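You operate a simulated robot arm through the tools that you are given. There is no shell and no other tool. Be economical: measure what you need, move in short steps, check, and stop when the job is done.

You run a simulated robot arm. Do the job below in one go: nothing can be reset, and whatever is moved stays where it is left.

Task
Test the red tip on the spigot block: 60 kPa or more goes on the GOOD square, less on FAIL.
Fine: vacuum on, read the gauge, vacuum off; then the device goes on the mat.
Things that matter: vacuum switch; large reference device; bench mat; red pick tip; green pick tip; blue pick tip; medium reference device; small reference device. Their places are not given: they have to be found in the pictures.

Only the result counts: the job must be done as asked and must still hold three seconds after the hand-in. Knocking over, shifting, dropping, spilling or breaking anything else fails it.

Robot
A 6-joint arm with a two-finger parallel gripper, fixed in place. Base frame: the origin is at the foot of the arm, x ahead of it, y to its left, z up; the work surface is at about z = 863. Lengths are in mm, angles in degrees, forces in N, time in s.
With the tool pointing down near the work surface it reaches from about 260 to 680 mm from the base axis. Its first joint turns from -66.0 to 66.0 degrees. Payload 2.9 kg.
The tool frame sits at the grasp point between the pads (the TCP): z along the fingers, y along the line on which they close. The tips reach 30 mm beyond it. Largest opening 110 mm; finger width 20, thickness 10; the body of the gripper, 48 by 112 mm, starts 55 mm behind the TCP.
Orientation is that of the tool frame in the base frame, as a unit quaternion [x, y, z, w]. With the fingers straight down and closing along the base's y, the tool's x points along the base's -x, its y along +y and its z along -z.

Tools
- The arm moves only by the tool drive_tool. Its argument "moves" is a list of rows, each an object of numbers (a shift or turn left out is 0, a gripper value left out holds the last): "x", "y", "z": the shift along the tool's x, y, z in units of 150 mm (1.0 is 150 mm); "ax", "ay", "az": the turn, a rotation vector about the tool's x, y, z in units of 180 degrees (1.0 is 180 degrees); "gripper": the opening, from 0 (shut) to 1 (fully open). In form: [{"x": .., "y": .., "z": .., "ax": .., "ay": .., "az": .., "gripper": ..}, ...]. A call has 1 to 8 rows; each row is the pose to reach, as a shift and turn from the pose commanded when the call began, along the tool's axes at that moment. A call with a number of a shift or a turn outside -1 to 1 is refused whole. Each row takes 0.2 s and may step no farther than 50 mm and 8.6 degrees from the row before; otherwise, or with a gripper value out of range, the whole call is refused. Where a pose cannot be reached the arm comes as near as it can. A force on the tool above 60 N (or 10 N above the force at the start of the call, whichever is more), or a blocked arm, ends the call early, and 0.2 s more pass. Each finger travels about 108 mm/s and halts on what it meets, pressing with about 39 N; the grip force reading is that of the motor and also rises with nothing between the fingers. The clock runs only during rows and for 0.2 s after the last one: add rows that repeat a pose to give the fingers time. The reply holds the time, the measured pose of the TCP, the force on the tool along the base axes, the opening and the grip force, in the units named above and with some noise.
- Cameras (640 x 400 px; columns grow to the right, rows downward): "scene" is fixed at [91.5, 441.5, 1392.9]; the picture's right is [-0.62, -0.79, 0.00], its down [-0.38, 0.30, -0.88] and it looks along [0.69, -0.54, -0.48] (base axes); focal length 281 px, centre (320, 200). "wrist" rides on the gripper at [-36, 0, -57] in the tool frame; the picture's right is [0.00, -1.00, 0.00], its down [0.97, 0.00, -0.24] and it looks along [0.24, 0.00, 0.97] (tool axes); focal length 218 px, centre (320, 200).
- snapshot(camera): a new picture of that camera. No time passes.
- measure_at(camera, pixels): for up to 12 pixels [column, row] of the newest picture of that camera ("zoom" is the newest enlarged one), the place [x, y, z] in the base frame of the surface seen there, good to about 2 mm. No time passes.
- zoom(camera, box): a new picture of the part [left, top, right, bottom] of that camera's present view, enlarged. No time passes.
- sign_off(): hands the job in; it is judged then, once.

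Work in short steps. Measure before you move; look again where a grasp or a placing could have gone wrong, and mend it. You have 80 turns and 54 pictures in all, those below and enlarged ones among them. Open the gripper and draw the arm clear of the work before you hand the job in, unless the task says otherwise; then end with one line.

The tools are called after "Request:" as name(argument=value, ...) on one line, values as JSON. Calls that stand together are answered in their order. drive_tool: Moves the arm, as the interface text tells. Its arguments: {"type":"object","properties":{"moves":{"type":"array"}},"required":["moves"]} The other tools are called the same way: snapshot (camera) takes a picture; measure_at (camera, pixels) gives the place of the surface under pixels of a picture; zoom (camera, box) takes an enlarged picture of a part of a camera's view; sign_off () hands the job in.

At the start:

```text
clock: 0.0
ee_pos: [386.2, -73.3, 1225.5]
orientation: [0.0, 1.0, 0.0, -0.001]
ft_force: [0.4, -0.4, -1.1]
finger_gap: 109.9
finger_force: 0.0
```

scene: 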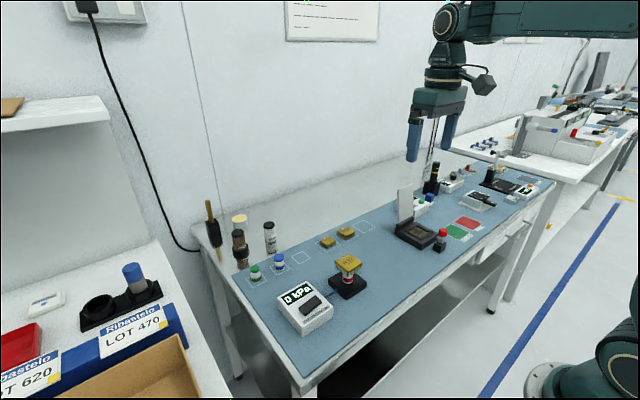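
wrist: 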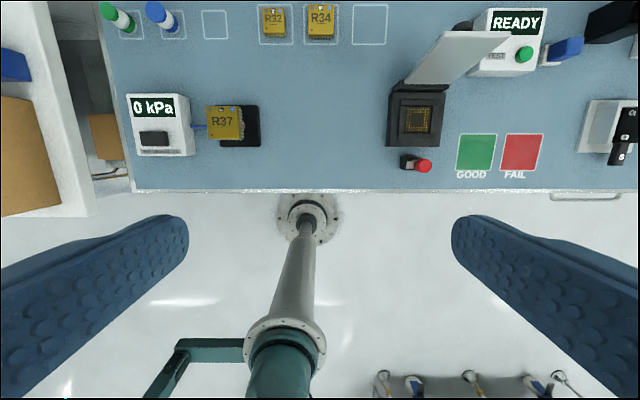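

The wrist view shows the gauge at (160,125), R37 on a dark block (230,125), and a red thing near (415,163). I zoom in on these parts.

Request:
zoom(camera="scene", box=[240, 200, 400, 300])

Request:
zoom(camera="scene", box=[380, 150, 540, 250])

Request:
zoom(camera="wrist", box=[90, 0, 410, 200])

Request:
zoom(camera="wrist", box=[360, 0, 640, 200])

```text
4.00 times, centred on (320, 250) of scene
```

zoom: 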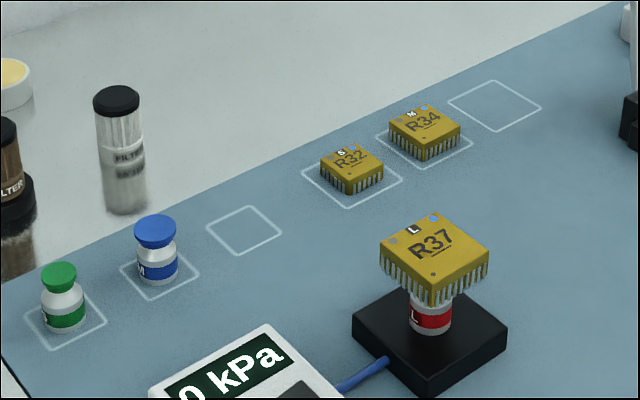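

```text
4.00 times, centred on (460, 200) of scene
```

zoom: 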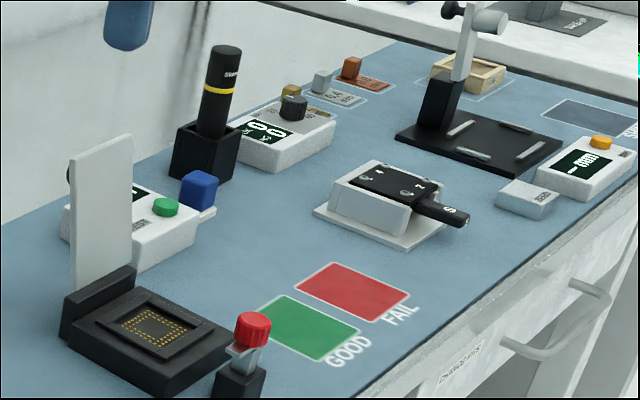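

```text
2.00 times, centred on (250, 100) of wrist
```

zoom: 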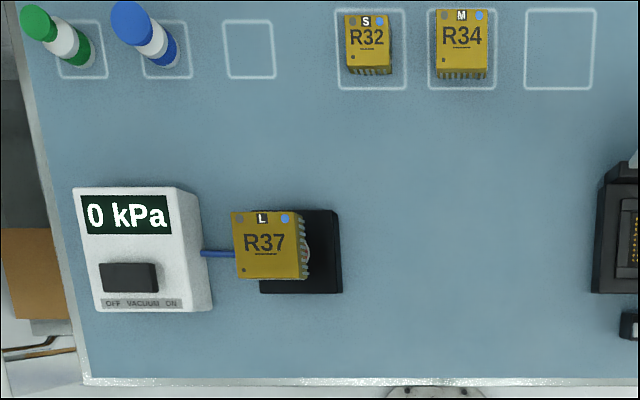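

```text
2.00 times, centred on (500, 100) of wrist
```

zoom: 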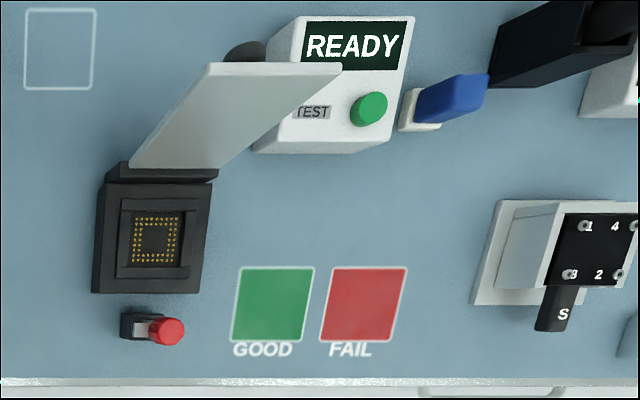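

R37 (L) rests on the red tip (L) on the spigot block; the gauge has a rocker with OFF to the left and ON to the right. I measure all these in fresh pictures.

Request:
zoom(camera="wrist", box=[120, 80, 280, 180])

Request:
measure_at(camera="wrist", pixels=[[142, 138], [154, 138], [166, 138], [135, 125], [185, 150], [208, 107], [238, 107], [238, 138], [208, 138], [258, 108], [258, 145], [222, 145]])

Request:
measure_at(camera="scene", pixels=[[347, 258], [336, 261], [361, 261], [348, 254], [347, 275], [347, 279], [330, 281], [367, 283], [346, 298], [312, 304], [305, 302], [318, 308]])

Request:
measure_at(camera="wrist", pixels=[[354, 6], [388, 6], [387, 44], [353, 44], [462, 135], [494, 135], [490, 169], [458, 169], [507, 135], [540, 135], [535, 169], [503, 169]])

```text
4.00 times, centred on (200, 130) of wrist
```

zoom: 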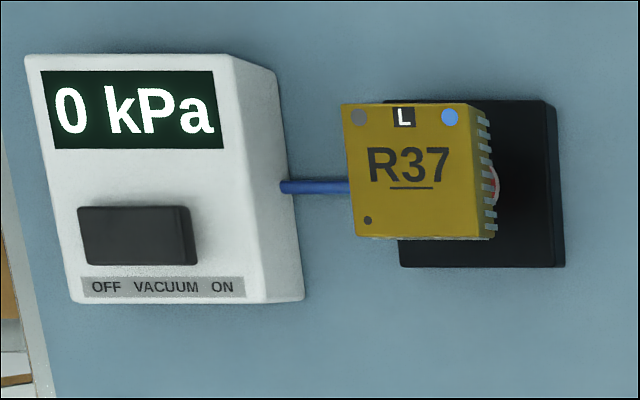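

```text
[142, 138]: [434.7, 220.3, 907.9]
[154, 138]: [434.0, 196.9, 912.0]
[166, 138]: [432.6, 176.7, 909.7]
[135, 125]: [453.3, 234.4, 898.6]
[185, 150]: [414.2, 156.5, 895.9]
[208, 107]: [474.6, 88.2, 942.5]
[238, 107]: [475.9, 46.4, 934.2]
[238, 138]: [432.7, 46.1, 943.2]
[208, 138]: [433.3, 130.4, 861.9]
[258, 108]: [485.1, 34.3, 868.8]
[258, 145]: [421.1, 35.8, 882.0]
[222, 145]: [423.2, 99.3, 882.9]
```

```text
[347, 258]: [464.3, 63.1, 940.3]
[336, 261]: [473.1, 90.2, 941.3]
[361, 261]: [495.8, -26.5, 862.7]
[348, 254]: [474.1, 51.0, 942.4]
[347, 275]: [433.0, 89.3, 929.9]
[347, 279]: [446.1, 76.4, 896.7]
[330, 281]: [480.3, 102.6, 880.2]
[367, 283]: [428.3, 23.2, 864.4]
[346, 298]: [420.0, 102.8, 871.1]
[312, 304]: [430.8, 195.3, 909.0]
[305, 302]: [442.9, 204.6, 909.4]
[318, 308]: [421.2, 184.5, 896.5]
```

```text
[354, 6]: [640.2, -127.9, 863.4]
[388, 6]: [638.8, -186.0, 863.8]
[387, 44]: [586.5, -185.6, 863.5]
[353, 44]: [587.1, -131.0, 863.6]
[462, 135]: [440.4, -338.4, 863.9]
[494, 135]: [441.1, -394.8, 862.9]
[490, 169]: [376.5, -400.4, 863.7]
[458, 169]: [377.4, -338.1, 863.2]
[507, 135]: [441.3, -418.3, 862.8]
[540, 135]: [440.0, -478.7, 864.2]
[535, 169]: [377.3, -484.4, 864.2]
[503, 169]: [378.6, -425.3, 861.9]
```

The rocker is at about (434, 197, 910) with ON towards y≈180; device top is z≈942. I move towards the switch with the fingers shutting.

Request:
drive_tool(moves=[{"x": -0.065, "y": 0.2, "z": 0.2, "gripper": 0}, {"x": -0.13, "y": 0.4, "z": 0.4}, {"x": -0.195, "y": 0.6, "z": 0.6}, {"x": -0.26, "y": 0.8, "z": 0.8}, {"x": -0.325, "y": 1.0, "z": 1.0}])

Request:
snapshot(camera="wrist")

```text
clock: 1.2
ee_pos: [434.2, 77.4, 1075.0]
orientation: [0.0, 1.0, 0.0, 0.0]
ft_force: [0.5, 0.0, -0.1]
finger_gap: 0.2
finger_force: 37.5
```

```text
46 pictures are left
```

wrist: 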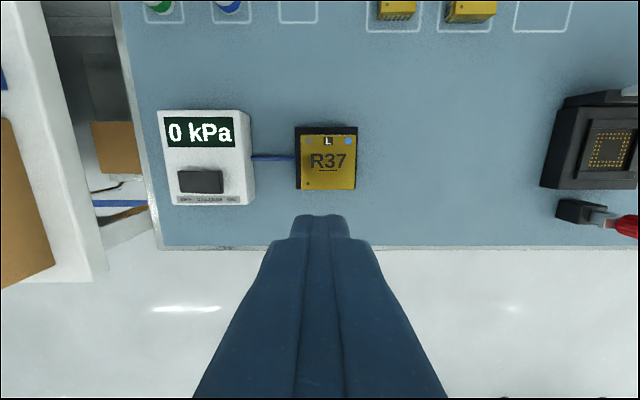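

I measure the rocker and the device top more closely from here.

Request:
zoom(camera="wrist", box=[150, 100, 374, 240])

Request:
measure_at(camera="wrist", pixels=[[182, 181], [190, 181], [200, 181], [210, 181], [219, 181], [214, 173], [214, 190], [303, 140], [352, 140], [352, 185], [303, 185], [328, 150]])

```text
2.86 times, centred on (262, 170) of wrist
```

zoom: 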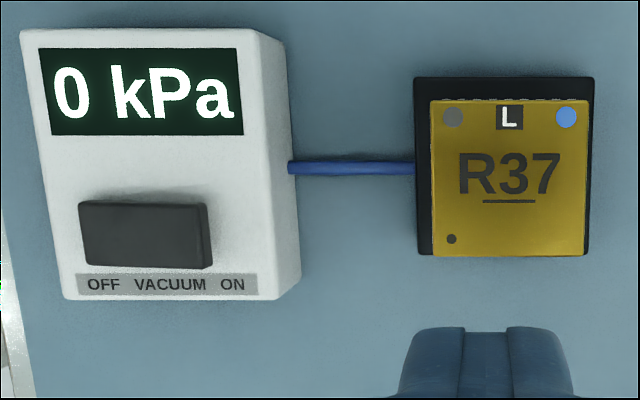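

```text
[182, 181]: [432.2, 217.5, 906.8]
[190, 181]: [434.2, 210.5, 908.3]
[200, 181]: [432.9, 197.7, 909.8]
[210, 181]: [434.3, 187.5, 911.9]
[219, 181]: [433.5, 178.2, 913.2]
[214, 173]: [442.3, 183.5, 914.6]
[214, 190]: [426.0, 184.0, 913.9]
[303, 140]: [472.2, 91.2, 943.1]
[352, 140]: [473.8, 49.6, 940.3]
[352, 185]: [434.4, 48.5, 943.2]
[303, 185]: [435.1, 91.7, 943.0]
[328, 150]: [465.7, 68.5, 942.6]
```

OFF side is down (907) and ON side up (913). I go above the ON end at (434,182), TCP z 960.

Request:
drive_tool(moves=[{"y": 0.233, "z": 0.1}, {"y": 0.466, "z": 0.2}, {"y": 0.697, "z": 0.3}, {"y": 0.697, "z": 0.55}, {"y": 0.697, "z": 0.767}])

```text
clock: 2.4
ee_pos: [433.5, 180.3, 959.4]
orientation: [0.0, 1.0, 0.0, 0.0]
ft_force: [-0.2, 0.4, 0.5]
finger_gap: 0.0
finger_force: 37.8
```

Now I press down in small steps; contact is expected at TCP z ≈ 943.

Request:
drive_tool(moves=[{"z": 0.08}, {"z": 0.11}, {"z": 0.13}, {"z": 0.15}, {"z": 0.15}])

Request:
zoom(camera="scene", box=[240, 220, 400, 320])

```text
clock: 3.6
ee_pos: [435.7, 180.6, 939.7]
orientation: [0.001, 1.0, 0.0, 0.001]
ft_force: [-7.3, -5.9, 25.7]
finger_gap: 0.0
finger_force: 37.4
```

```text
4.00 times, centred on (320, 270) of scene
```

zoom: 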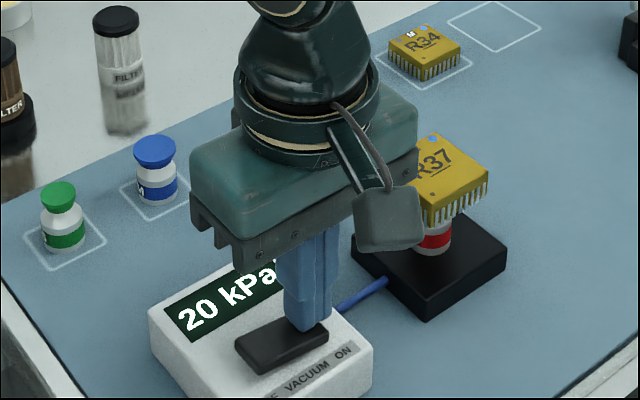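

The rocker has flipped and the gauge reads 20 kPa, perhaps still climbing. I lift and wait, then read again.

Request:
drive_tool(moves=[{"z": -0.15}, {"z": -0.2}, {"z": -0.2}, {"z": -0.2}, {"z": -0.2}, {"z": -0.2}, {"z": -0.2}, {"z": -0.2}])

Request:
zoom(camera="scene", box=[240, 220, 400, 320])

```text
clock: 5.4
ee_pos: [433.5, 181.2, 967.2]
orientation: [0.0, 1.0, -0.001, 0.0]
ft_force: [0.4, 0.0, -0.3]
finger_gap: 0.0
finger_force: 37.7
```

```text
4.00 times, centred on (320, 270) of scene
```

zoom: 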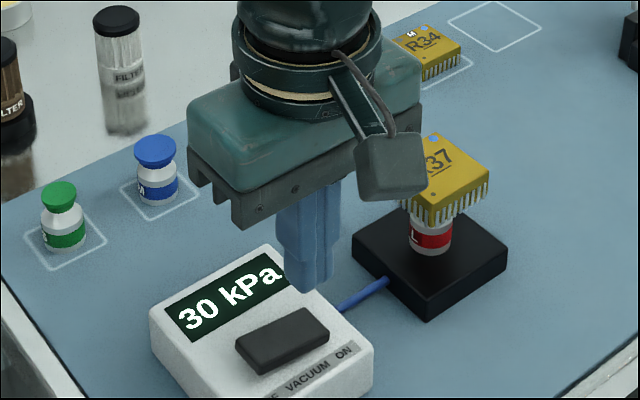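

Now 30 kPa; I wait until it is steady.

Request:
drive_tool(moves=[{}, {}, {}, {}, {}, {}, {}, {}])

Request:
drive_tool(moves=[{}, {}, {}, {}, {}, {}, {}, {}])

Request:
zoom(camera="scene", box=[240, 220, 400, 320])

```text
clock: 7.2
ee_pos: [434.1, 180.7, 968.0]
orientation: [0.0, 1.0, -0.001, -0.001]
ft_force: [0.1, 0.0, -0.2]
finger_gap: 0.1
finger_force: 38.0
```

```text
clock: 9.0
ee_pos: [434.1, 180.3, 967.4]
orientation: [-0.001, 1.0, 0.0, 0.0]
ft_force: [-0.5, -0.4, 0.5]
finger_gap: 0.0
finger_force: 37.3
```

```text
4.00 times, centred on (320, 270) of scene
```

zoom: 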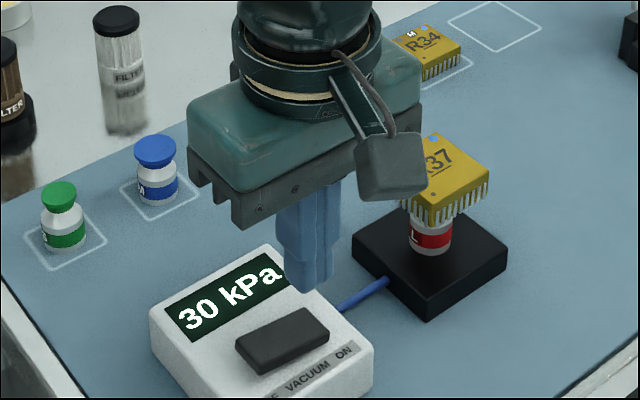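

It holds at 30 kPa, so the tip goes to FAIL. I now press the OFF end at y≈213.

Request:
drive_tool(moves=[{"y": 0.217}, {"y": 0.217, "z": 0.1}, {"y": 0.217, "z": 0.14}, {"y": 0.217, "z": 0.165}, {"y": 0.217, "z": 0.19}, {"y": 0.217, "z": 0.19}])

Request:
drive_tool(moves=[{"z": -0.15}, {"z": -0.4}, {"z": -0.6}, {"z": -0.6}, {"z": -0.6}, {"z": -0.6}, {"z": -0.6}])

Request:
zoom(camera="scene", box=[240, 220, 400, 320])

```text
clock: 10.4
ee_pos: [433.7, 214.8, 940.4]
orientation: [-0.002, 1.0, 0.001, 0.001]
ft_force: [-4.6, 9.2, 12.7]
finger_gap: 0.0
finger_force: 37.9
```

```text
clock: 12.0
ee_pos: [434.3, 213.3, 1029.1]
orientation: [0.0, 1.0, 0.001, 0.0]
ft_force: [-0.3, -0.9, -0.6]
finger_gap: 0.0
finger_force: 37.7
```

```text
4.00 times, centred on (320, 270) of scene
```

zoom: 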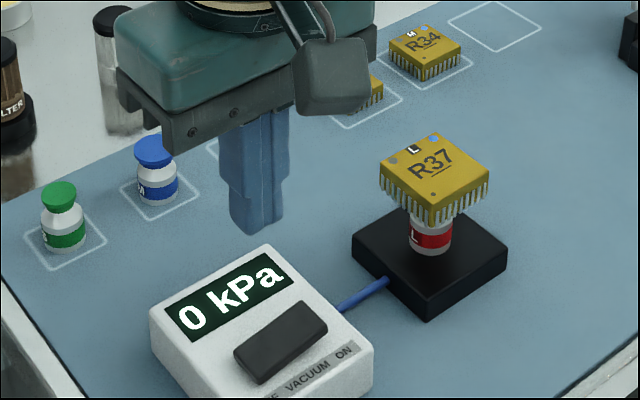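

Vacuum is off with 0 kPa shown. Next I measure the height of R37 with its pins, R34 on the mat for comparison, and the tip beneath it.

Request:
zoom(camera="scene", box=[328, 245, 376, 290])

Request:
measure_at(camera="scene", pixels=[[346, 231], [346, 237], [346, 239], [347, 269], [347, 274], [348, 276], [340, 271], [355, 272], [364, 219], [375, 227], [352, 227], [363, 232]])

```text
8.89 times, centred on (352, 268) of scene
```

zoom: 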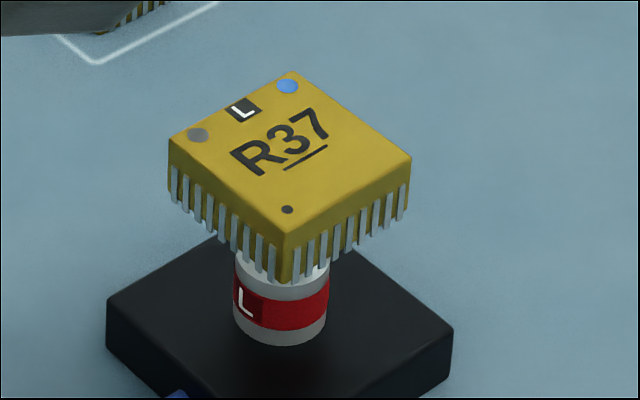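

```text
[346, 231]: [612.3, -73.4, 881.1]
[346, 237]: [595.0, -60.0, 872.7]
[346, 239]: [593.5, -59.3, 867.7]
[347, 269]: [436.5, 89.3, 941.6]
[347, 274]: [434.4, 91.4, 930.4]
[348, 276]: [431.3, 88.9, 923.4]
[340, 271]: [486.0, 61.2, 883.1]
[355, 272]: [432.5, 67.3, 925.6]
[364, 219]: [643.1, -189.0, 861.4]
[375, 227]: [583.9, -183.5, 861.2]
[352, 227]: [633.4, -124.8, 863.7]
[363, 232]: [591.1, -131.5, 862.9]
```

R37 spans about x 433–475, y 48–92, z 924–943. I go above it with the fingers opening to 77 mm.

Request:
drive_tool(moves=[{"x": -0.03, "y": -0.25, "gripper": 0.7}, {"x": -0.07, "y": -0.5}, {"x": -0.1, "y": -0.75}, {"x": -0.131, "y": -0.955}, {"x": -0.131, "y": -0.955, "z": 0.2}])

Request:
snapshot(camera="wrist")

```text
clock: 13.2
ee_pos: [454.7, 68.8, 999.8]
orientation: [0.0, 1.0, 0.0, 0.001]
ft_force: [0.7, -0.1, 0.6]
finger_gap: 77.2
finger_force: 0.1
```

```text
39 pictures are left
```

wrist: 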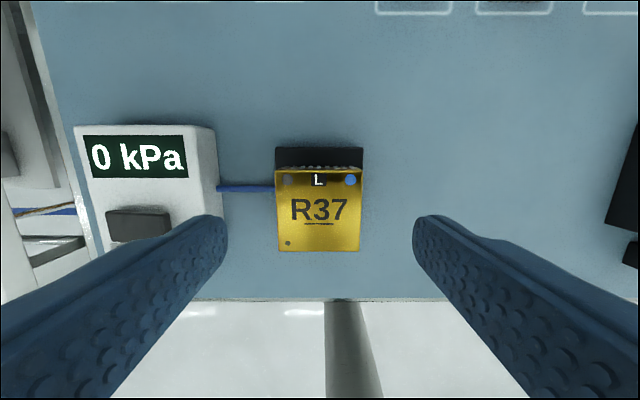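

R37 sits between the fingers; I check its edges once for centring.

Request:
measure_at(camera="wrist", pixels=[[278, 210], [358, 210], [318, 173], [318, 248], [281, 175], [357, 175], [357, 247], [281, 247]])

```text
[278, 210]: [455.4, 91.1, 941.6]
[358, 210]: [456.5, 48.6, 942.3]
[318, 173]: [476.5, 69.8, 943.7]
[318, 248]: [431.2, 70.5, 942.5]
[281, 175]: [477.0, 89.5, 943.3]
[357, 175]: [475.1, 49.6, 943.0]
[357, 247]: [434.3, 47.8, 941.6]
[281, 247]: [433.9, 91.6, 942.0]
```

Centre is (454.5, 70). I descend to TCP z≈957 so the tips stay above the pin ends, then close gently.

Request:
drive_tool(moves=[{"y": 0.005, "z": 0.15}, {"y": 0.005, "z": 0.285}, {"y": 0.005, "z": 0.285, "gripper": 0.5}, {"y": 0.005, "z": 0.285, "gripper": 0.42}, {"y": 0.005, "z": 0.285, "gripper": 0.35}, {"y": 0.005, "z": 0.285, "gripper": 0.3}, {"y": 0.005, "z": 0.285, "gripper": 0.3}])

Request:
zoom(camera="scene", box=[310, 230, 390, 300])

```text
clock: 14.8
ee_pos: [453.3, 70.4, 956.8]
orientation: [0.0, 1.0, -0.001, 0.001]
ft_force: [0.9, -0.5, 0.4]
finger_gap: 46.9
finger_force: 38.6
```

```text
5.71 times, centred on (350, 265) of scene
```

zoom: 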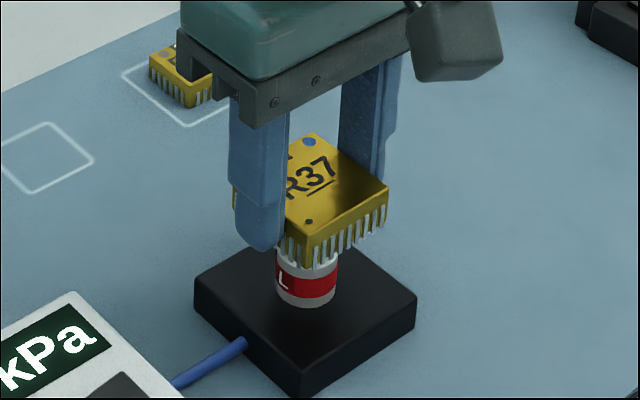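

Gripped at 46.9 mm with 38.6 N. I lift slowly and check that the tip stays on the spigot.

Request:
drive_tool(moves=[{"z": -0.04}, {"z": -0.1}, {"z": -0.2}, {"z": -0.3}, {"z": -0.45}])

Request:
zoom(camera="scene", box=[310, 200, 390, 300])

```text
clock: 16.0
ee_pos: [455.0, 70.4, 1025.1]
orientation: [0.0, 1.0, 0.0, 0.0]
ft_force: [0.4, 0.3, -0.5]
finger_gap: 32.8
finger_force: 0.2
```

```text
4.00 times, centred on (350, 250) of scene
```

zoom: 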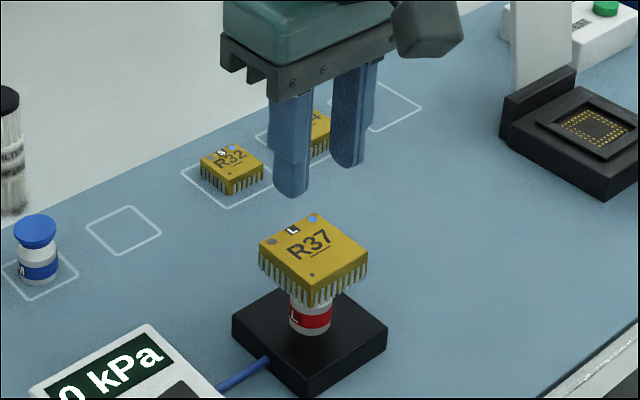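

The grip slipped: gap 32.8 mm with 0.2 N, and R37 is still on the tip. I check that it stands as before and look at the finger shape and pose.

Request:
snapshot(camera="wrist")

Request:
measure_at(camera="wrist", pixels=[[284, 200], [352, 200], [318, 180], [318, 225], [290, 180], [350, 180], [350, 225], [290, 225]])

Request:
zoom(camera="scene", box=[328, 235, 376, 290])

```text
36 pictures are left
```

wrist: 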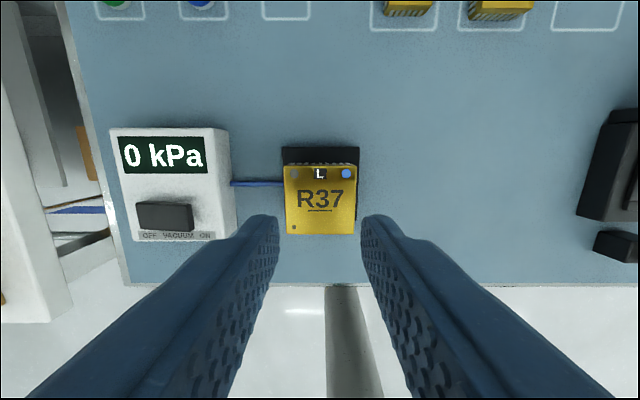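

```text
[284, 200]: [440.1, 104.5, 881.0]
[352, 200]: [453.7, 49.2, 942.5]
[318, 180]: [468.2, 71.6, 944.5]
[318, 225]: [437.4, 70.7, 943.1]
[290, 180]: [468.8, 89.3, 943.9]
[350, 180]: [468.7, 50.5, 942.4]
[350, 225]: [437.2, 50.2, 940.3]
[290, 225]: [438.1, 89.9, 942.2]
```

```text
7.27 times, centred on (352, 262) of scene
```

zoom: 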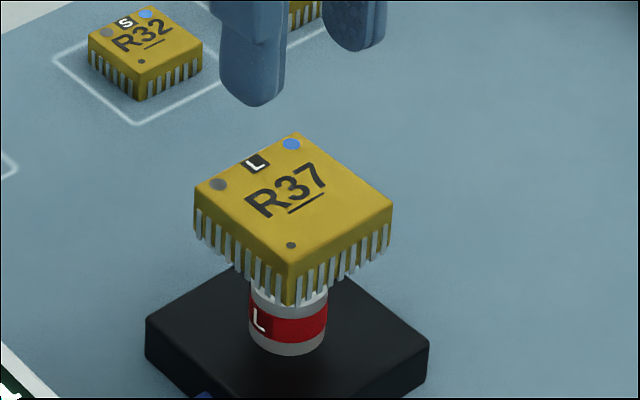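

R37 is unmoved, and the finger ends are rounded, so the hold was too shallow. I go lower, to TCP z≈950, close fully and lift only a little as a test.

Request:
drive_tool(moves=[{"z": 0.0, "gripper": 0.7}, {"z": 0.0}, {"z": 0.25}, {"z": 0.5}, {"z": 0.5, "gripper": 0.5}, {"z": 0.5, "gripper": 0.4}, {"z": 0.5, "gripper": 0.2}, {"z": 0.5, "gripper": 0.0}])

Request:
drive_tool(moves=[{}, {}, {"z": -0.02}, {"z": -0.04}, {"z": -0.07}])

Request:
zoom(camera="scene", box=[320, 230, 384, 290])

```text
clock: 17.8
ee_pos: [455.5, 70.2, 949.4]
orientation: [0.0, 1.0, 0.001, 0.0]
ft_force: [0.3, -0.7, 0.4]
finger_gap: 47.2
finger_force: 38.8
```

```text
clock: 19.0
ee_pos: [454.5, 70.0, 959.6]
orientation: [0.0, 1.0, 0.0, 0.0]
ft_force: [0.4, 0.4, -1.1]
finger_gap: 47.3
finger_force: 39.2
```

```text
6.67 times, centred on (352, 260) of scene
```

zoom: 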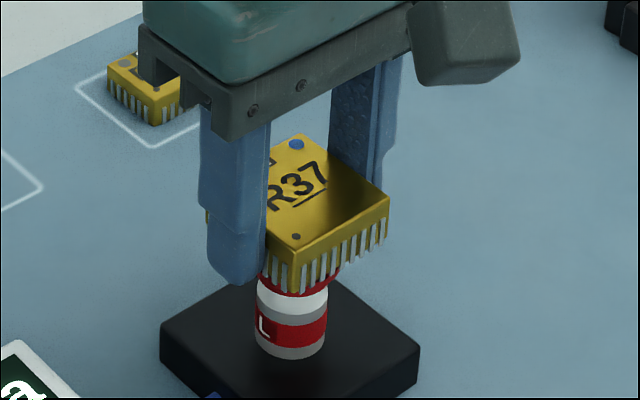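

R37 rose with the fingers and the tip seems to stay. I lift further and look again.

Request:
drive_tool(moves=[{"z": -0.1}, {"z": -0.2}, {"z": -0.35}, {"z": -0.5}, {"z": -0.5}])

Request:
zoom(camera="scene", box=[310, 200, 390, 300])

```text
clock: 20.2
ee_pos: [455.3, 71.6, 1033.9]
orientation: [0.0, 1.0, 0.0, 0.0]
ft_force: [0.0, -0.2, -0.3]
finger_gap: 47.2
finger_force: 38.7
```

```text
4.00 times, centred on (350, 250) of scene
```

zoom: 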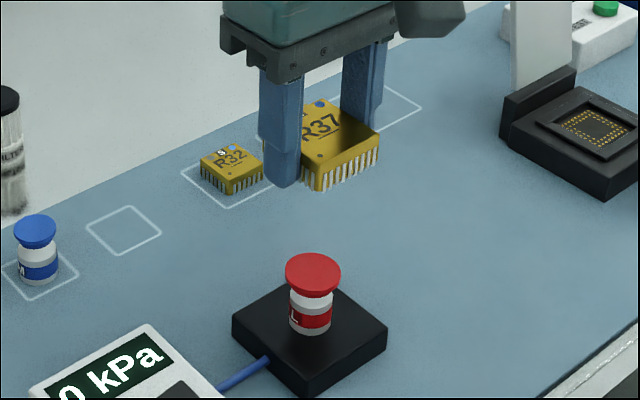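

R37 is held and the tip stays standing. I check the lid near the path and the wall before crossing to the empty square at (613,-158).

Request:
snapshot(camera="scene")

Request:
measure_at(camera="scene", pixels=[[404, 189], [411, 188], [400, 220], [411, 215], [405, 200], [370, 200], [365, 150], [420, 170], [440, 180], [393, 234], [345, 240], [418, 200]])

```text
32 pictures are left
```

scene: 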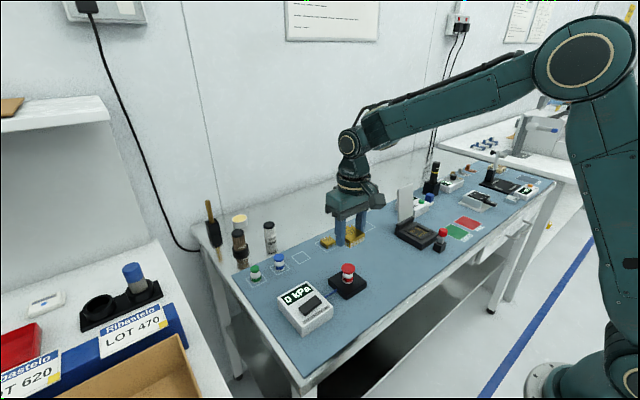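

```text
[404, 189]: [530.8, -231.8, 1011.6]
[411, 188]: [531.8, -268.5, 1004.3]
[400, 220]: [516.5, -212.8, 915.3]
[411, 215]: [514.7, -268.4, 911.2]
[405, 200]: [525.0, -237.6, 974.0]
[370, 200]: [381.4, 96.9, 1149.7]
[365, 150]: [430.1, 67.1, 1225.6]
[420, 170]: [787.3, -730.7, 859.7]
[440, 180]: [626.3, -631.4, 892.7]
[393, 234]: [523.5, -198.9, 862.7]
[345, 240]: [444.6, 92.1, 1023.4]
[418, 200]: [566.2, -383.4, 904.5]
```

The lid is at x 515–533, y −212…−270, up to z 1012, clear of a path at x > 560. I carry R37 over at z≈1034.

Request:
drive_tool(moves=[{"x": -0.175, "y": -0.15}, {"x": -0.35, "y": -0.3}, {"x": -0.525, "y": -0.45}, {"x": -0.7, "y": -0.6}, {"x": -0.7, "y": -0.6}])

Request:
drive_tool(moves=[{"x": -0.09, "y": -0.23}, {"x": -0.18, "y": -0.46}, {"x": -0.265, "y": -0.7}, {"x": -0.353, "y": -0.927}, {"x": -0.353, "y": -0.927}])

Request:
snapshot(camera="wrist")

Request:
snapshot(camera="scene")

```text
clock: 21.4
ee_pos: [559.4, -18.7, 1035.6]
orientation: [-0.001, 1.0, 0.0, 0.0]
ft_force: [-1.0, -0.5, -0.9]
finger_gap: 47.2
finger_force: 39.2
```

```text
clock: 22.6
ee_pos: [611.3, -159.5, 1033.8]
orientation: [0.0, 1.0, 0.0, 0.0]
ft_force: [0.7, -0.3, -0.5]
finger_gap: 46.9
finger_force: 39.2
```

```text
31 pictures are left
```

wrist: 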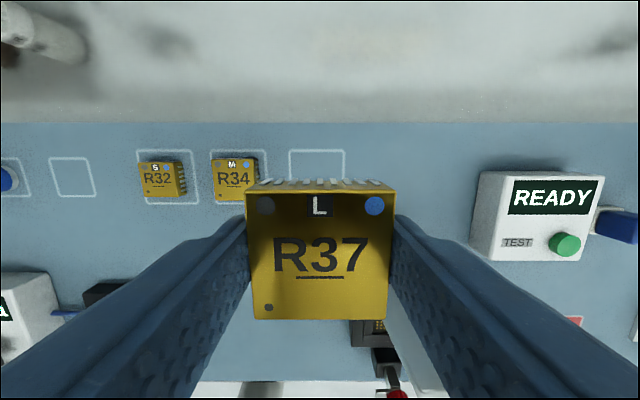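

```text
30 pictures are left
```

scene: 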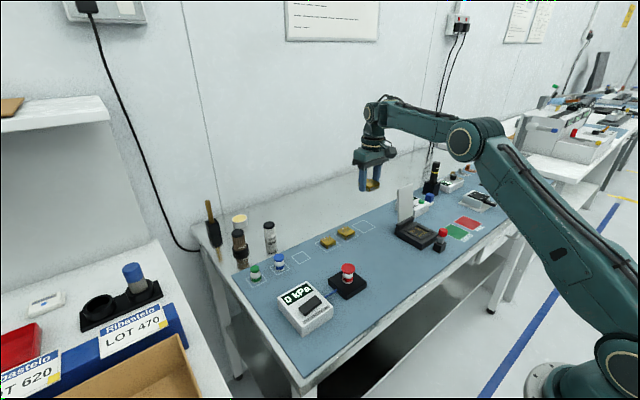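

R37 hangs above the empty square with nothing near. I lower to TCP z≈898 and check heights.

Request:
drive_tool(moves=[{"x": -0.011, "y": 0.008, "z": 0.25}, {"x": -0.011, "y": 0.008, "z": 0.5}, {"x": -0.011, "y": 0.008, "z": 0.7}, {"x": -0.011, "y": 0.008, "z": 0.82}, {"x": -0.011, "y": 0.008, "z": 0.905}, {"x": -0.011, "y": 0.008, "z": 0.905}])

Request:
snapshot(camera="wrist")

Request:
measure_at(camera="wrist", pixels=[[265, 235], [375, 235], [320, 200], [320, 300], [270, 300], [370, 300]])

Request:
zoom(camera="scene", box=[330, 190, 400, 250])

```text
clock: 24.0
ee_pos: [615.0, -157.2, 898.5]
orientation: [-0.001, 1.0, 0.0, -0.001]
ft_force: [0.3, 0.0, -0.1]
finger_gap: 47.0
finger_force: 39.0
```

```text
29 pictures are left
```

wrist: 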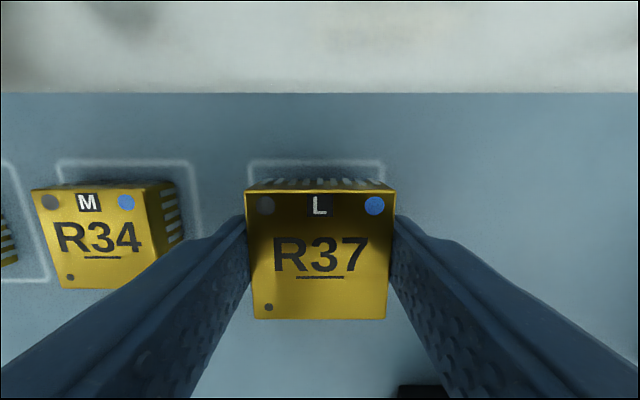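

```text
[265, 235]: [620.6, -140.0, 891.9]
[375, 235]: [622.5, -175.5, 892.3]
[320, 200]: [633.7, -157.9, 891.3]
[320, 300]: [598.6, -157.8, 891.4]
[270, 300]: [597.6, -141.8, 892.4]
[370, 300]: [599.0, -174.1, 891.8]
```

```text
6.67 times, centred on (365, 220) of scene
```

zoom: 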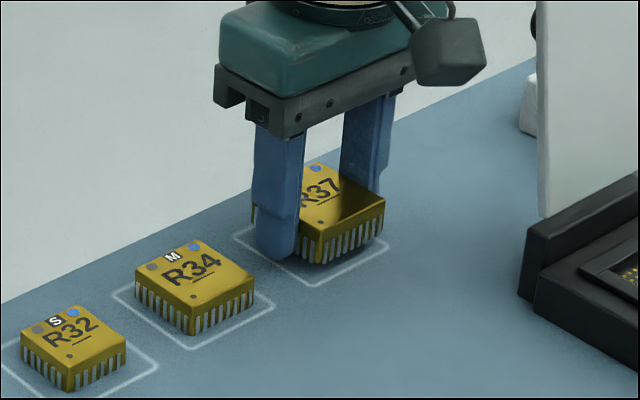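

R37's top is at 892, so its pins are about 10 mm up while the tips are 5.5 mm up. I lower 5 mm more and open just a little.

Request:
drive_tool(moves=[{"z": 0.02}, {"z": 0.034}, {"z": 0.034}, {"z": 0.034, "gripper": 0.46}, {"z": 0.034, "gripper": 0.52}, {"z": 0.034, "gripper": 0.55}, {"z": 0.034, "gripper": 0.55}])

Request:
zoom(camera="scene", box=[330, 190, 400, 250])

```text
clock: 25.6
ee_pos: [614.8, -156.5, 895.0]
orientation: [0.0, 1.0, 0.0, 0.001]
ft_force: [0.4, 0.7, -0.5]
finger_gap: 60.6
finger_force: 0.2
```

```text
6.67 times, centred on (365, 220) of scene
```

zoom: 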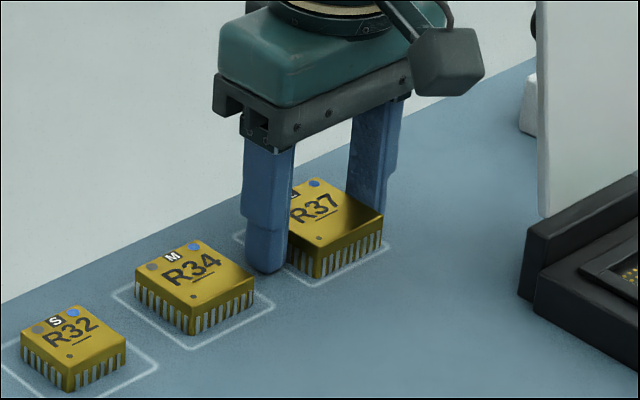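

R37 sits flat in its square. I draw straight up, then go back over the spigot block.

Request:
drive_tool(moves=[{"z": -0.15}, {"z": -0.4}, {"z": -0.7}, {"z": -0.93}])

Request:
drive_tool(moves=[{"y": 0.25}, {"x": 0.1, "y": 0.5}, {"x": 0.25, "y": 0.75}, {"x": 0.4, "y": 1.0}, {"x": 0.6, "y": 1.0}])

Request:
drive_tool(moves=[{"x": 0.15, "y": 0.17}, {"x": 0.3, "y": 0.34}, {"x": 0.46, "y": 0.51}, {"x": 0.46, "y": 0.51}])

Request:
snapshot(camera="wrist")

Request:
snapshot(camera="scene")

Request:
zoom(camera="scene", box=[310, 200, 390, 300])

```text
clock: 26.6
ee_pos: [613.7, -157.4, 1034.3]
orientation: [0.0, 1.0, -0.001, -0.001]
ft_force: [0.2, -0.2, -0.5]
finger_gap: 60.9
finger_force: 0.0
```

```text
clock: 27.8
ee_pos: [523.2, -6.7, 1033.2]
orientation: [-0.001, 1.0, 0.0, -0.001]
ft_force: [-0.5, 0.2, -0.8]
finger_gap: 60.4
finger_force: 0.1
```

```text
clock: 28.8
ee_pos: [454.5, 68.4, 1032.4]
orientation: [0.0, 1.0, -0.001, 0.0]
ft_force: [0.0, -0.8, -1.1]
finger_gap: 60.3
finger_force: 0.1
```

```text
26 pictures are left
```

wrist: 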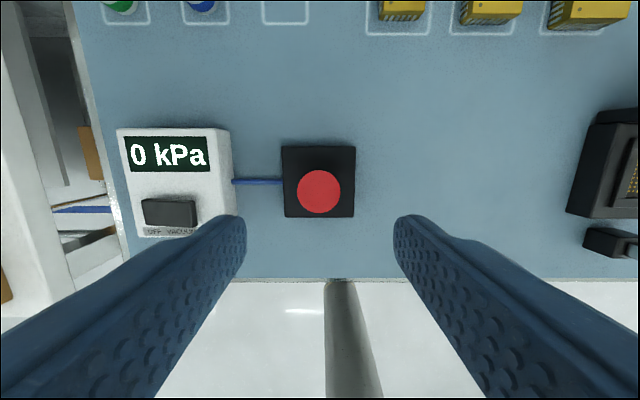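

```text
25 pictures are left
```

scene: 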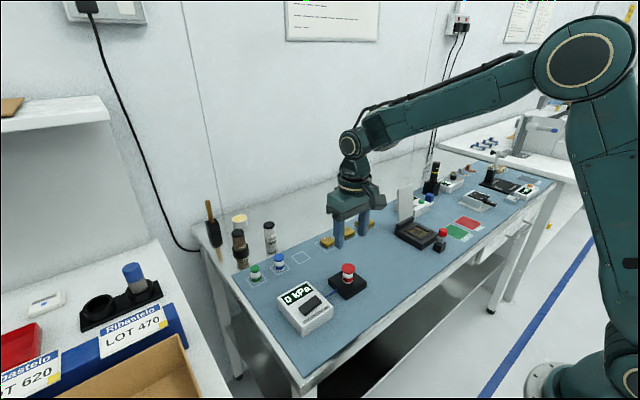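

```text
4.00 times, centred on (350, 250) of scene
```

zoom: 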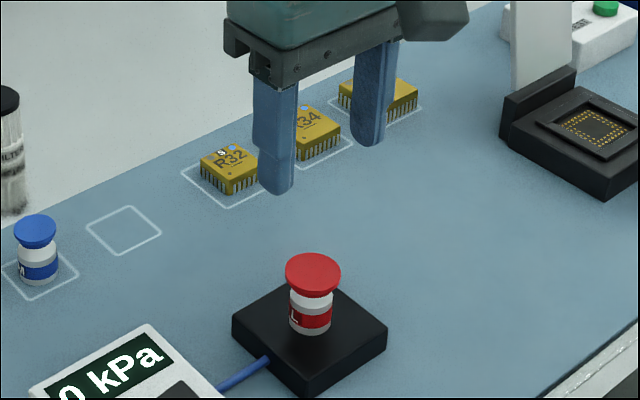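

R37 is placed; the red tip stands free. I measure its cap, waist and base.

Request:
measure_at(camera="wrist", pixels=[[319, 191], [300, 191], [338, 191], [319, 173], [319, 210], [290, 152], [350, 152], [350, 212], [288, 212]])

Request:
zoom(camera="scene", box=[328, 256, 368, 300])

Request:
measure_at(camera="zoom", pixels=[[320, 150], [320, 195], [320, 220], [310, 240], [310, 260], [310, 290], [310, 315], [265, 250], [350, 250], [235, 140], [390, 140], [310, 330]])

```text
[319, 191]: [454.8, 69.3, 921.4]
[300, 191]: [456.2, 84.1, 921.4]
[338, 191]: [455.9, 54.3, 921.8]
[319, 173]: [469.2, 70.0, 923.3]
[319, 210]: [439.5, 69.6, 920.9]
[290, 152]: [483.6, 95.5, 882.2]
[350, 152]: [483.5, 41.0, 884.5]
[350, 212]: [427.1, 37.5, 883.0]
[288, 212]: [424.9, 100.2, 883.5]
```

```text
9.09 times, centred on (348, 278) of scene
```

zoom: 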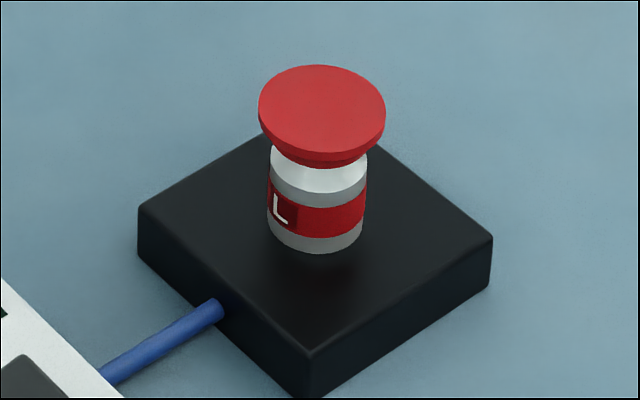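

```text
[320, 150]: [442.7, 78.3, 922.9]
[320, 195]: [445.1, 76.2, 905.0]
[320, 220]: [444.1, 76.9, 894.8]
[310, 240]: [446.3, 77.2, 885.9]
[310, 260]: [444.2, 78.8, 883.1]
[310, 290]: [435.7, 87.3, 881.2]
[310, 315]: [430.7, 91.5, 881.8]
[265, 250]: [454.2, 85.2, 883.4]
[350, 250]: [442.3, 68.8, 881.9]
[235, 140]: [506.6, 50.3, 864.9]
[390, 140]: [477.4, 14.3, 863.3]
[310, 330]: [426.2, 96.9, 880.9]
```

The cap is Ø31 at z≈918–922 and the body Ø24 down to 883, centred at (455, 69.5). I lower to TCP z≈917 and close on the cap with the middle of the pads.

Request:
drive_tool(moves=[{"y": 0.008, "z": 0.3}, {"y": 0.008, "z": 0.55}, {"y": 0.008, "z": 0.7}, {"y": 0.008, "z": 0.769}, {"y": 0.008, "z": 0.769, "gripper": 0.4}, {"y": 0.008, "z": 0.769, "gripper": 0.32}, {"y": 0.008, "z": 0.769, "gripper": 0.2}, {"y": 0.008, "z": 0.769, "gripper": 0.1}])

Request:
drive_tool(moves=[{}, {}, {"z": -0.02}, {"z": -0.05}, {"z": -0.08}, {"z": -0.08}])

Request:
zoom(camera="scene", box=[315, 230, 385, 300])

```text
clock: 30.6
ee_pos: [454.6, 71.5, 918.0]
orientation: [0.0, 1.0, 0.0, 0.0]
ft_force: [1.0, 0.7, 0.0]
finger_gap: 31.2
finger_force: 38.9
```

```text
clock: 32.0
ee_pos: [455.2, 71.4, 929.7]
orientation: [0.0, 1.0, 0.0, 0.0]
ft_force: [0.1, 0.0, 0.4]
finger_gap: 31.1
finger_force: 39.1
```

```text
5.71 times, centred on (350, 265) of scene
```

zoom: 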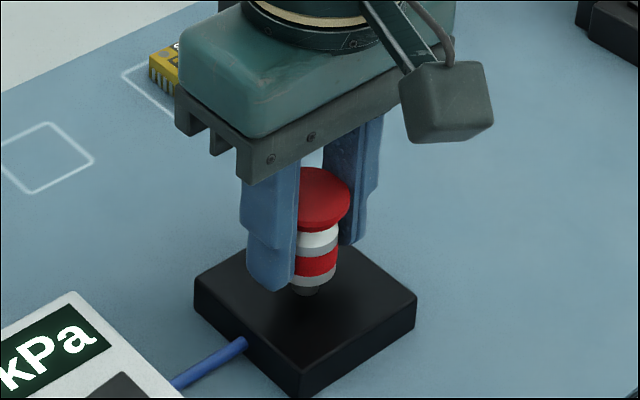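

The tip came up with the grip holding 31.1 mm at 39 N. I lift on to z≈1035 and look.

Request:
drive_tool(moves=[{"z": -0.15}, {"z": -0.35}, {"z": -0.55}, {"z": -0.7}, {"z": -0.7}])

Request:
zoom(camera="scene", box=[310, 190, 390, 290])

Request:
snapshot(camera="wrist")

```text
clock: 33.2
ee_pos: [456.4, 71.1, 1035.4]
orientation: [0.0, 1.0, 0.0, 0.0]
ft_force: [0.2, -0.5, 0.0]
finger_gap: 31.1
finger_force: 39.1
```

```text
4.00 times, centred on (350, 240) of scene
```

zoom: 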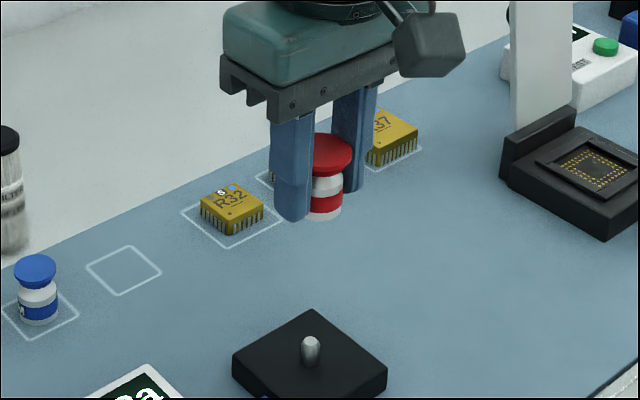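

```text
20 pictures are left
```

wrist: 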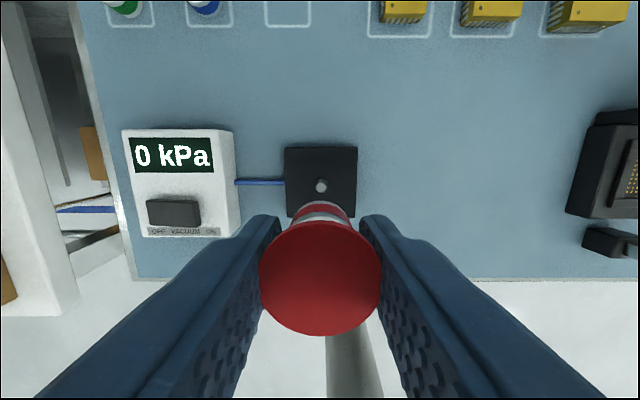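

The tip is upright in the grip. I carry it along x≈409 (clear of the lid at x≥515) towards FAIL at (409,-451).

Request:
drive_tool(moves=[{"x": 0.1, "y": -0.25, "z": -0.05}, {"x": 0.2, "y": -0.5, "z": -0.1}, {"x": 0.31, "y": -0.75, "z": -0.15}, {"x": 0.31, "y": -1.0, "z": -0.15}, {"x": 0.31, "y": -1.0, "z": -0.15}])

Request:
drive_tool(moves=[{"y": -0.25}, {"y": -0.5}, {"y": -0.75}, {"y": -1.0}, {"y": -1.0}])

Request:
drive_tool(moves=[{"y": -0.25}, {"y": -0.5}, {"y": -0.75}, {"y": -1.0}, {"y": -1.0}])

Request:
snapshot(camera="wrist")

Request:
snapshot(camera="scene")

```text
clock: 34.4
ee_pos: [407.6, -78.9, 1057.1]
orientation: [0.0, 1.0, 0.0, 0.0]
ft_force: [0.3, 0.7, 0.2]
finger_gap: 31.3
finger_force: 39.1
```

```text
clock: 35.6
ee_pos: [408.0, -229.7, 1057.0]
orientation: [0.001, 1.0, 0.0, 0.0]
ft_force: [-0.3, -0.4, -0.4]
finger_gap: 31.3
finger_force: 38.7
```

```text
clock: 36.8
ee_pos: [408.3, -381.1, 1057.0]
orientation: [0.0, 1.0, 0.0, 0.0]
ft_force: [0.3, 0.5, -0.2]
finger_gap: 31.3
finger_force: 38.5
```

```text
19 pictures are left
```

wrist: 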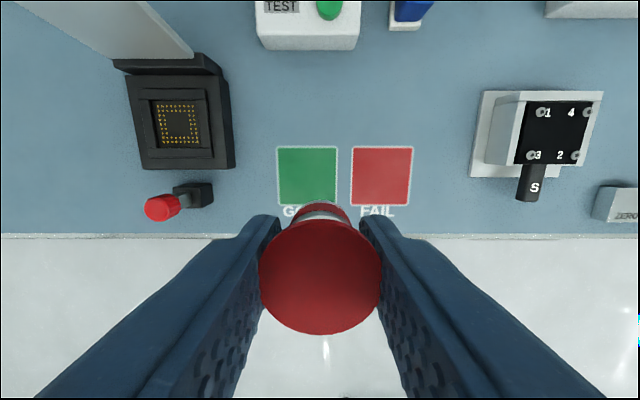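

```text
18 pictures are left
```

scene: 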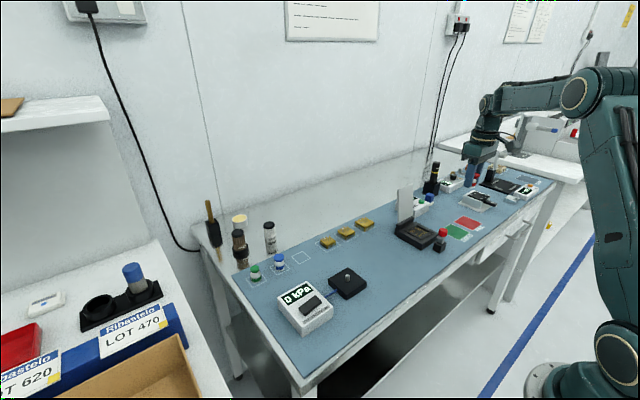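

I measure the FAIL square again from this nearer view, corners around (351–413, 147–206), and the black handle beside it.

Request:
measure_at(camera="wrist", pixels=[[353, 149], [411, 149], [409, 204], [353, 204], [382, 176], [530, 193], [560, 130], [485, 150], [490, 100]])

```text
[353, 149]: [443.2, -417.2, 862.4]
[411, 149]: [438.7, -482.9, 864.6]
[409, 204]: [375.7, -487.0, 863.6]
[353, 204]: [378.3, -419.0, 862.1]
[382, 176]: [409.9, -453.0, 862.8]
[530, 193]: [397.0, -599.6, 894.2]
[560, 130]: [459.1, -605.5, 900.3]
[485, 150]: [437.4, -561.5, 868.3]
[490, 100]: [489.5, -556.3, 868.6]
```

FAIL centre is (409,-452). I move there and lower to TCP z≈903.

Request:
drive_tool(moves=[{"y": -0.24}, {"y": -0.473}, {"y": -0.473, "z": 0.28}, {"y": -0.473, "z": 0.56}, {"y": -0.473, "z": 0.82}, {"y": -0.473, "z": 0.96}, {"y": -0.473, "z": 1.0}, {"y": -0.473, "z": 1.0}])

Request:
zoom(camera="scene", box=[430, 180, 510, 240])

```text
clock: 38.6
ee_pos: [408.8, -450.3, 907.8]
orientation: [-0.001, 1.0, 0.0, 0.0]
ft_force: [0.6, 0.8, 0.0]
finger_gap: 31.1
finger_force: 38.8
```

```text
6.67 times, centred on (470, 210) of scene
```

zoom: 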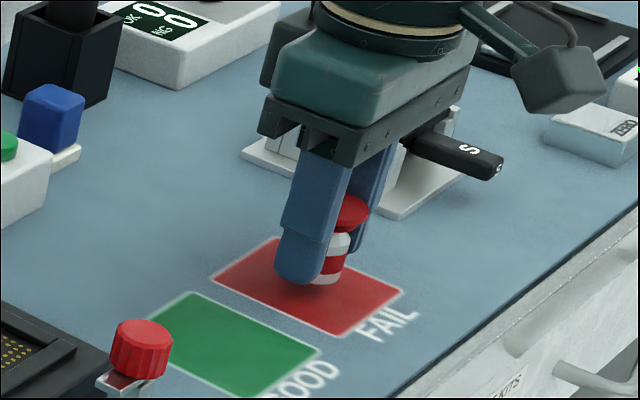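

The tip is about 9 mm above the FAIL square. I creep down watching for contact.

Request:
drive_tool(moves=[{"z": 0.03}, {"z": 0.045}, {"z": 0.055}, {"z": 0.062}, {"z": 0.062}])

```text
clock: 39.8
ee_pos: [408.2, -450.6, 896.9]
orientation: [0.0, 1.0, 0.0, 0.0]
ft_force: [0.6, -1.0, 0.7]
finger_gap: 31.1
finger_force: 39.2
```

No contact force yet at 896.9. I look closely before going lower.

Request:
zoom(camera="scene", box=[450, 195, 490, 225])

Request:
drive_tool(moves=[{"z": 0.006}, {"z": 0.01}, {"z": 0.01}])

```text
13.33 times, centred on (470, 210) of scene
```

zoom: 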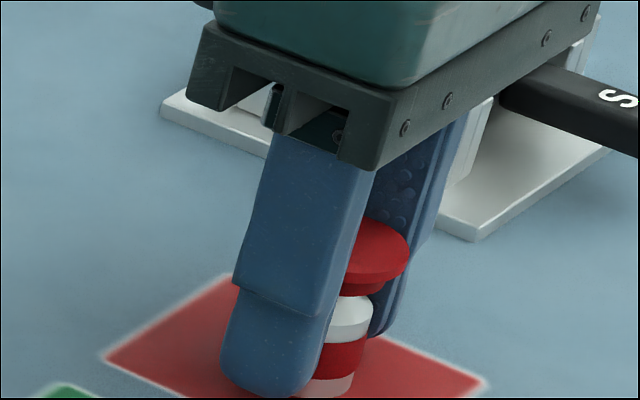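

```text
clock: 40.6
ee_pos: [407.5, -450.8, 897.1]
orientation: [-0.001, 1.0, 0.0, 0.001]
ft_force: [-0.5, -0.2, 5.1]
finger_gap: 31.3
finger_force: 38.9
```

A 5 N upward force shows contact with the mat. I open slowly to a modest width and check.

Request:
drive_tool(moves=[{"gripper": 0.3}, {"gripper": 0.36}, {"gripper": 0.42}, {"gripper": 0.5}, {"gripper": 0.5}])

Request:
zoom(camera="scene", box=[440, 190, 500, 235])

```text
clock: 41.8
ee_pos: [408.5, -450.1, 896.2]
orientation: [0.001, 1.0, 0.0, 0.0]
ft_force: [0.5, 0.0, -0.1]
finger_gap: 55.1
finger_force: 0.1
```

```text
8.89 times, centred on (470, 212) of scene
```

zoom: 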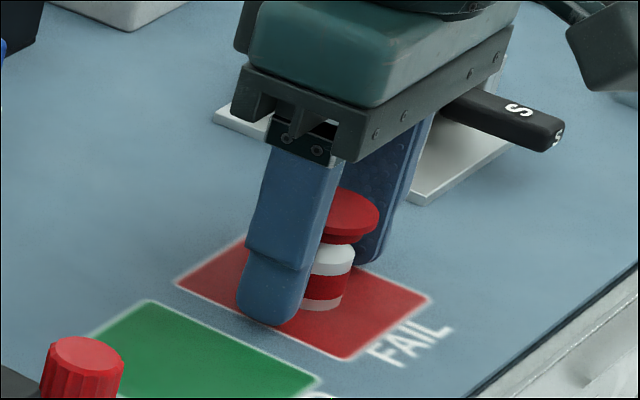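

The tip stands released on FAIL. I draw straight up and check the whole bench.

Request:
drive_tool(moves=[{"z": -0.15}, {"z": -0.4}, {"z": -0.7}, {"z": -1.0}, {"z": -1.0}])

Request:
drive_tool(moves=[{"z": -0.3, "gripper": 0.9}, {"z": -0.6}, {"z": -0.8, "y": 0.2}, {"z": -0.8, "y": 0.45}, {"z": -0.8, "y": 0.7}, {"z": -0.8, "y": 1.0}, {"z": -0.8, "y": 1.0}])

Request:
zoom(camera="scene", box=[380, 160, 540, 260])

Request:
zoom(camera="scene", box=[230, 200, 400, 340])

```text
clock: 43.0
ee_pos: [408.3, -449.6, 1046.9]
orientation: [0.0, 1.0, 0.0, -0.001]
ft_force: [-0.1, 0.0, -0.4]
finger_gap: 55.0
finger_force: 0.1
```

```text
clock: 44.6
ee_pos: [407.2, -299.7, 1166.0]
orientation: [0.0, 1.0, 0.001, 0.0]
ft_force: [-0.8, -0.5, -0.6]
finger_gap: 98.9
finger_force: 0.1
```

```text
4.00 times, centred on (460, 210) of scene
```

zoom: 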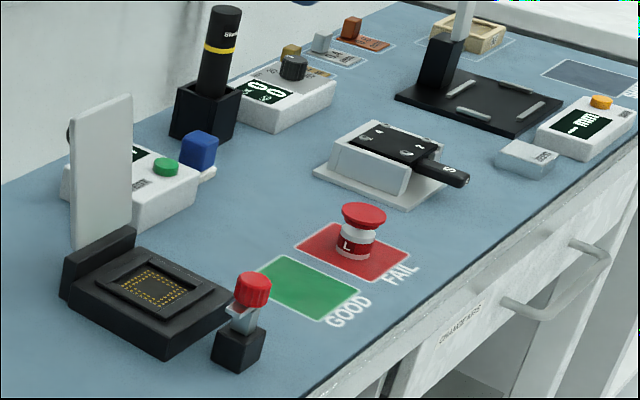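

```text
2.86 times, centred on (315, 270) of scene
```

zoom: 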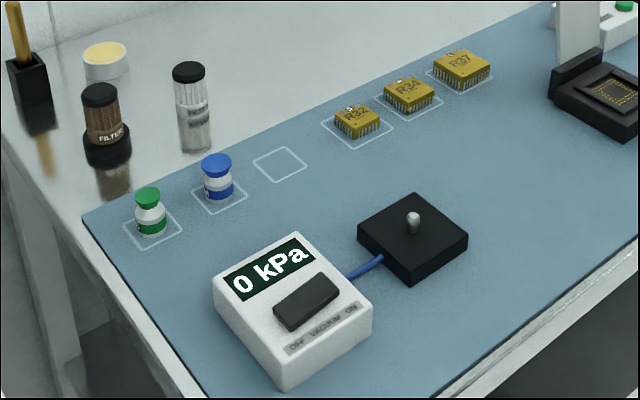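

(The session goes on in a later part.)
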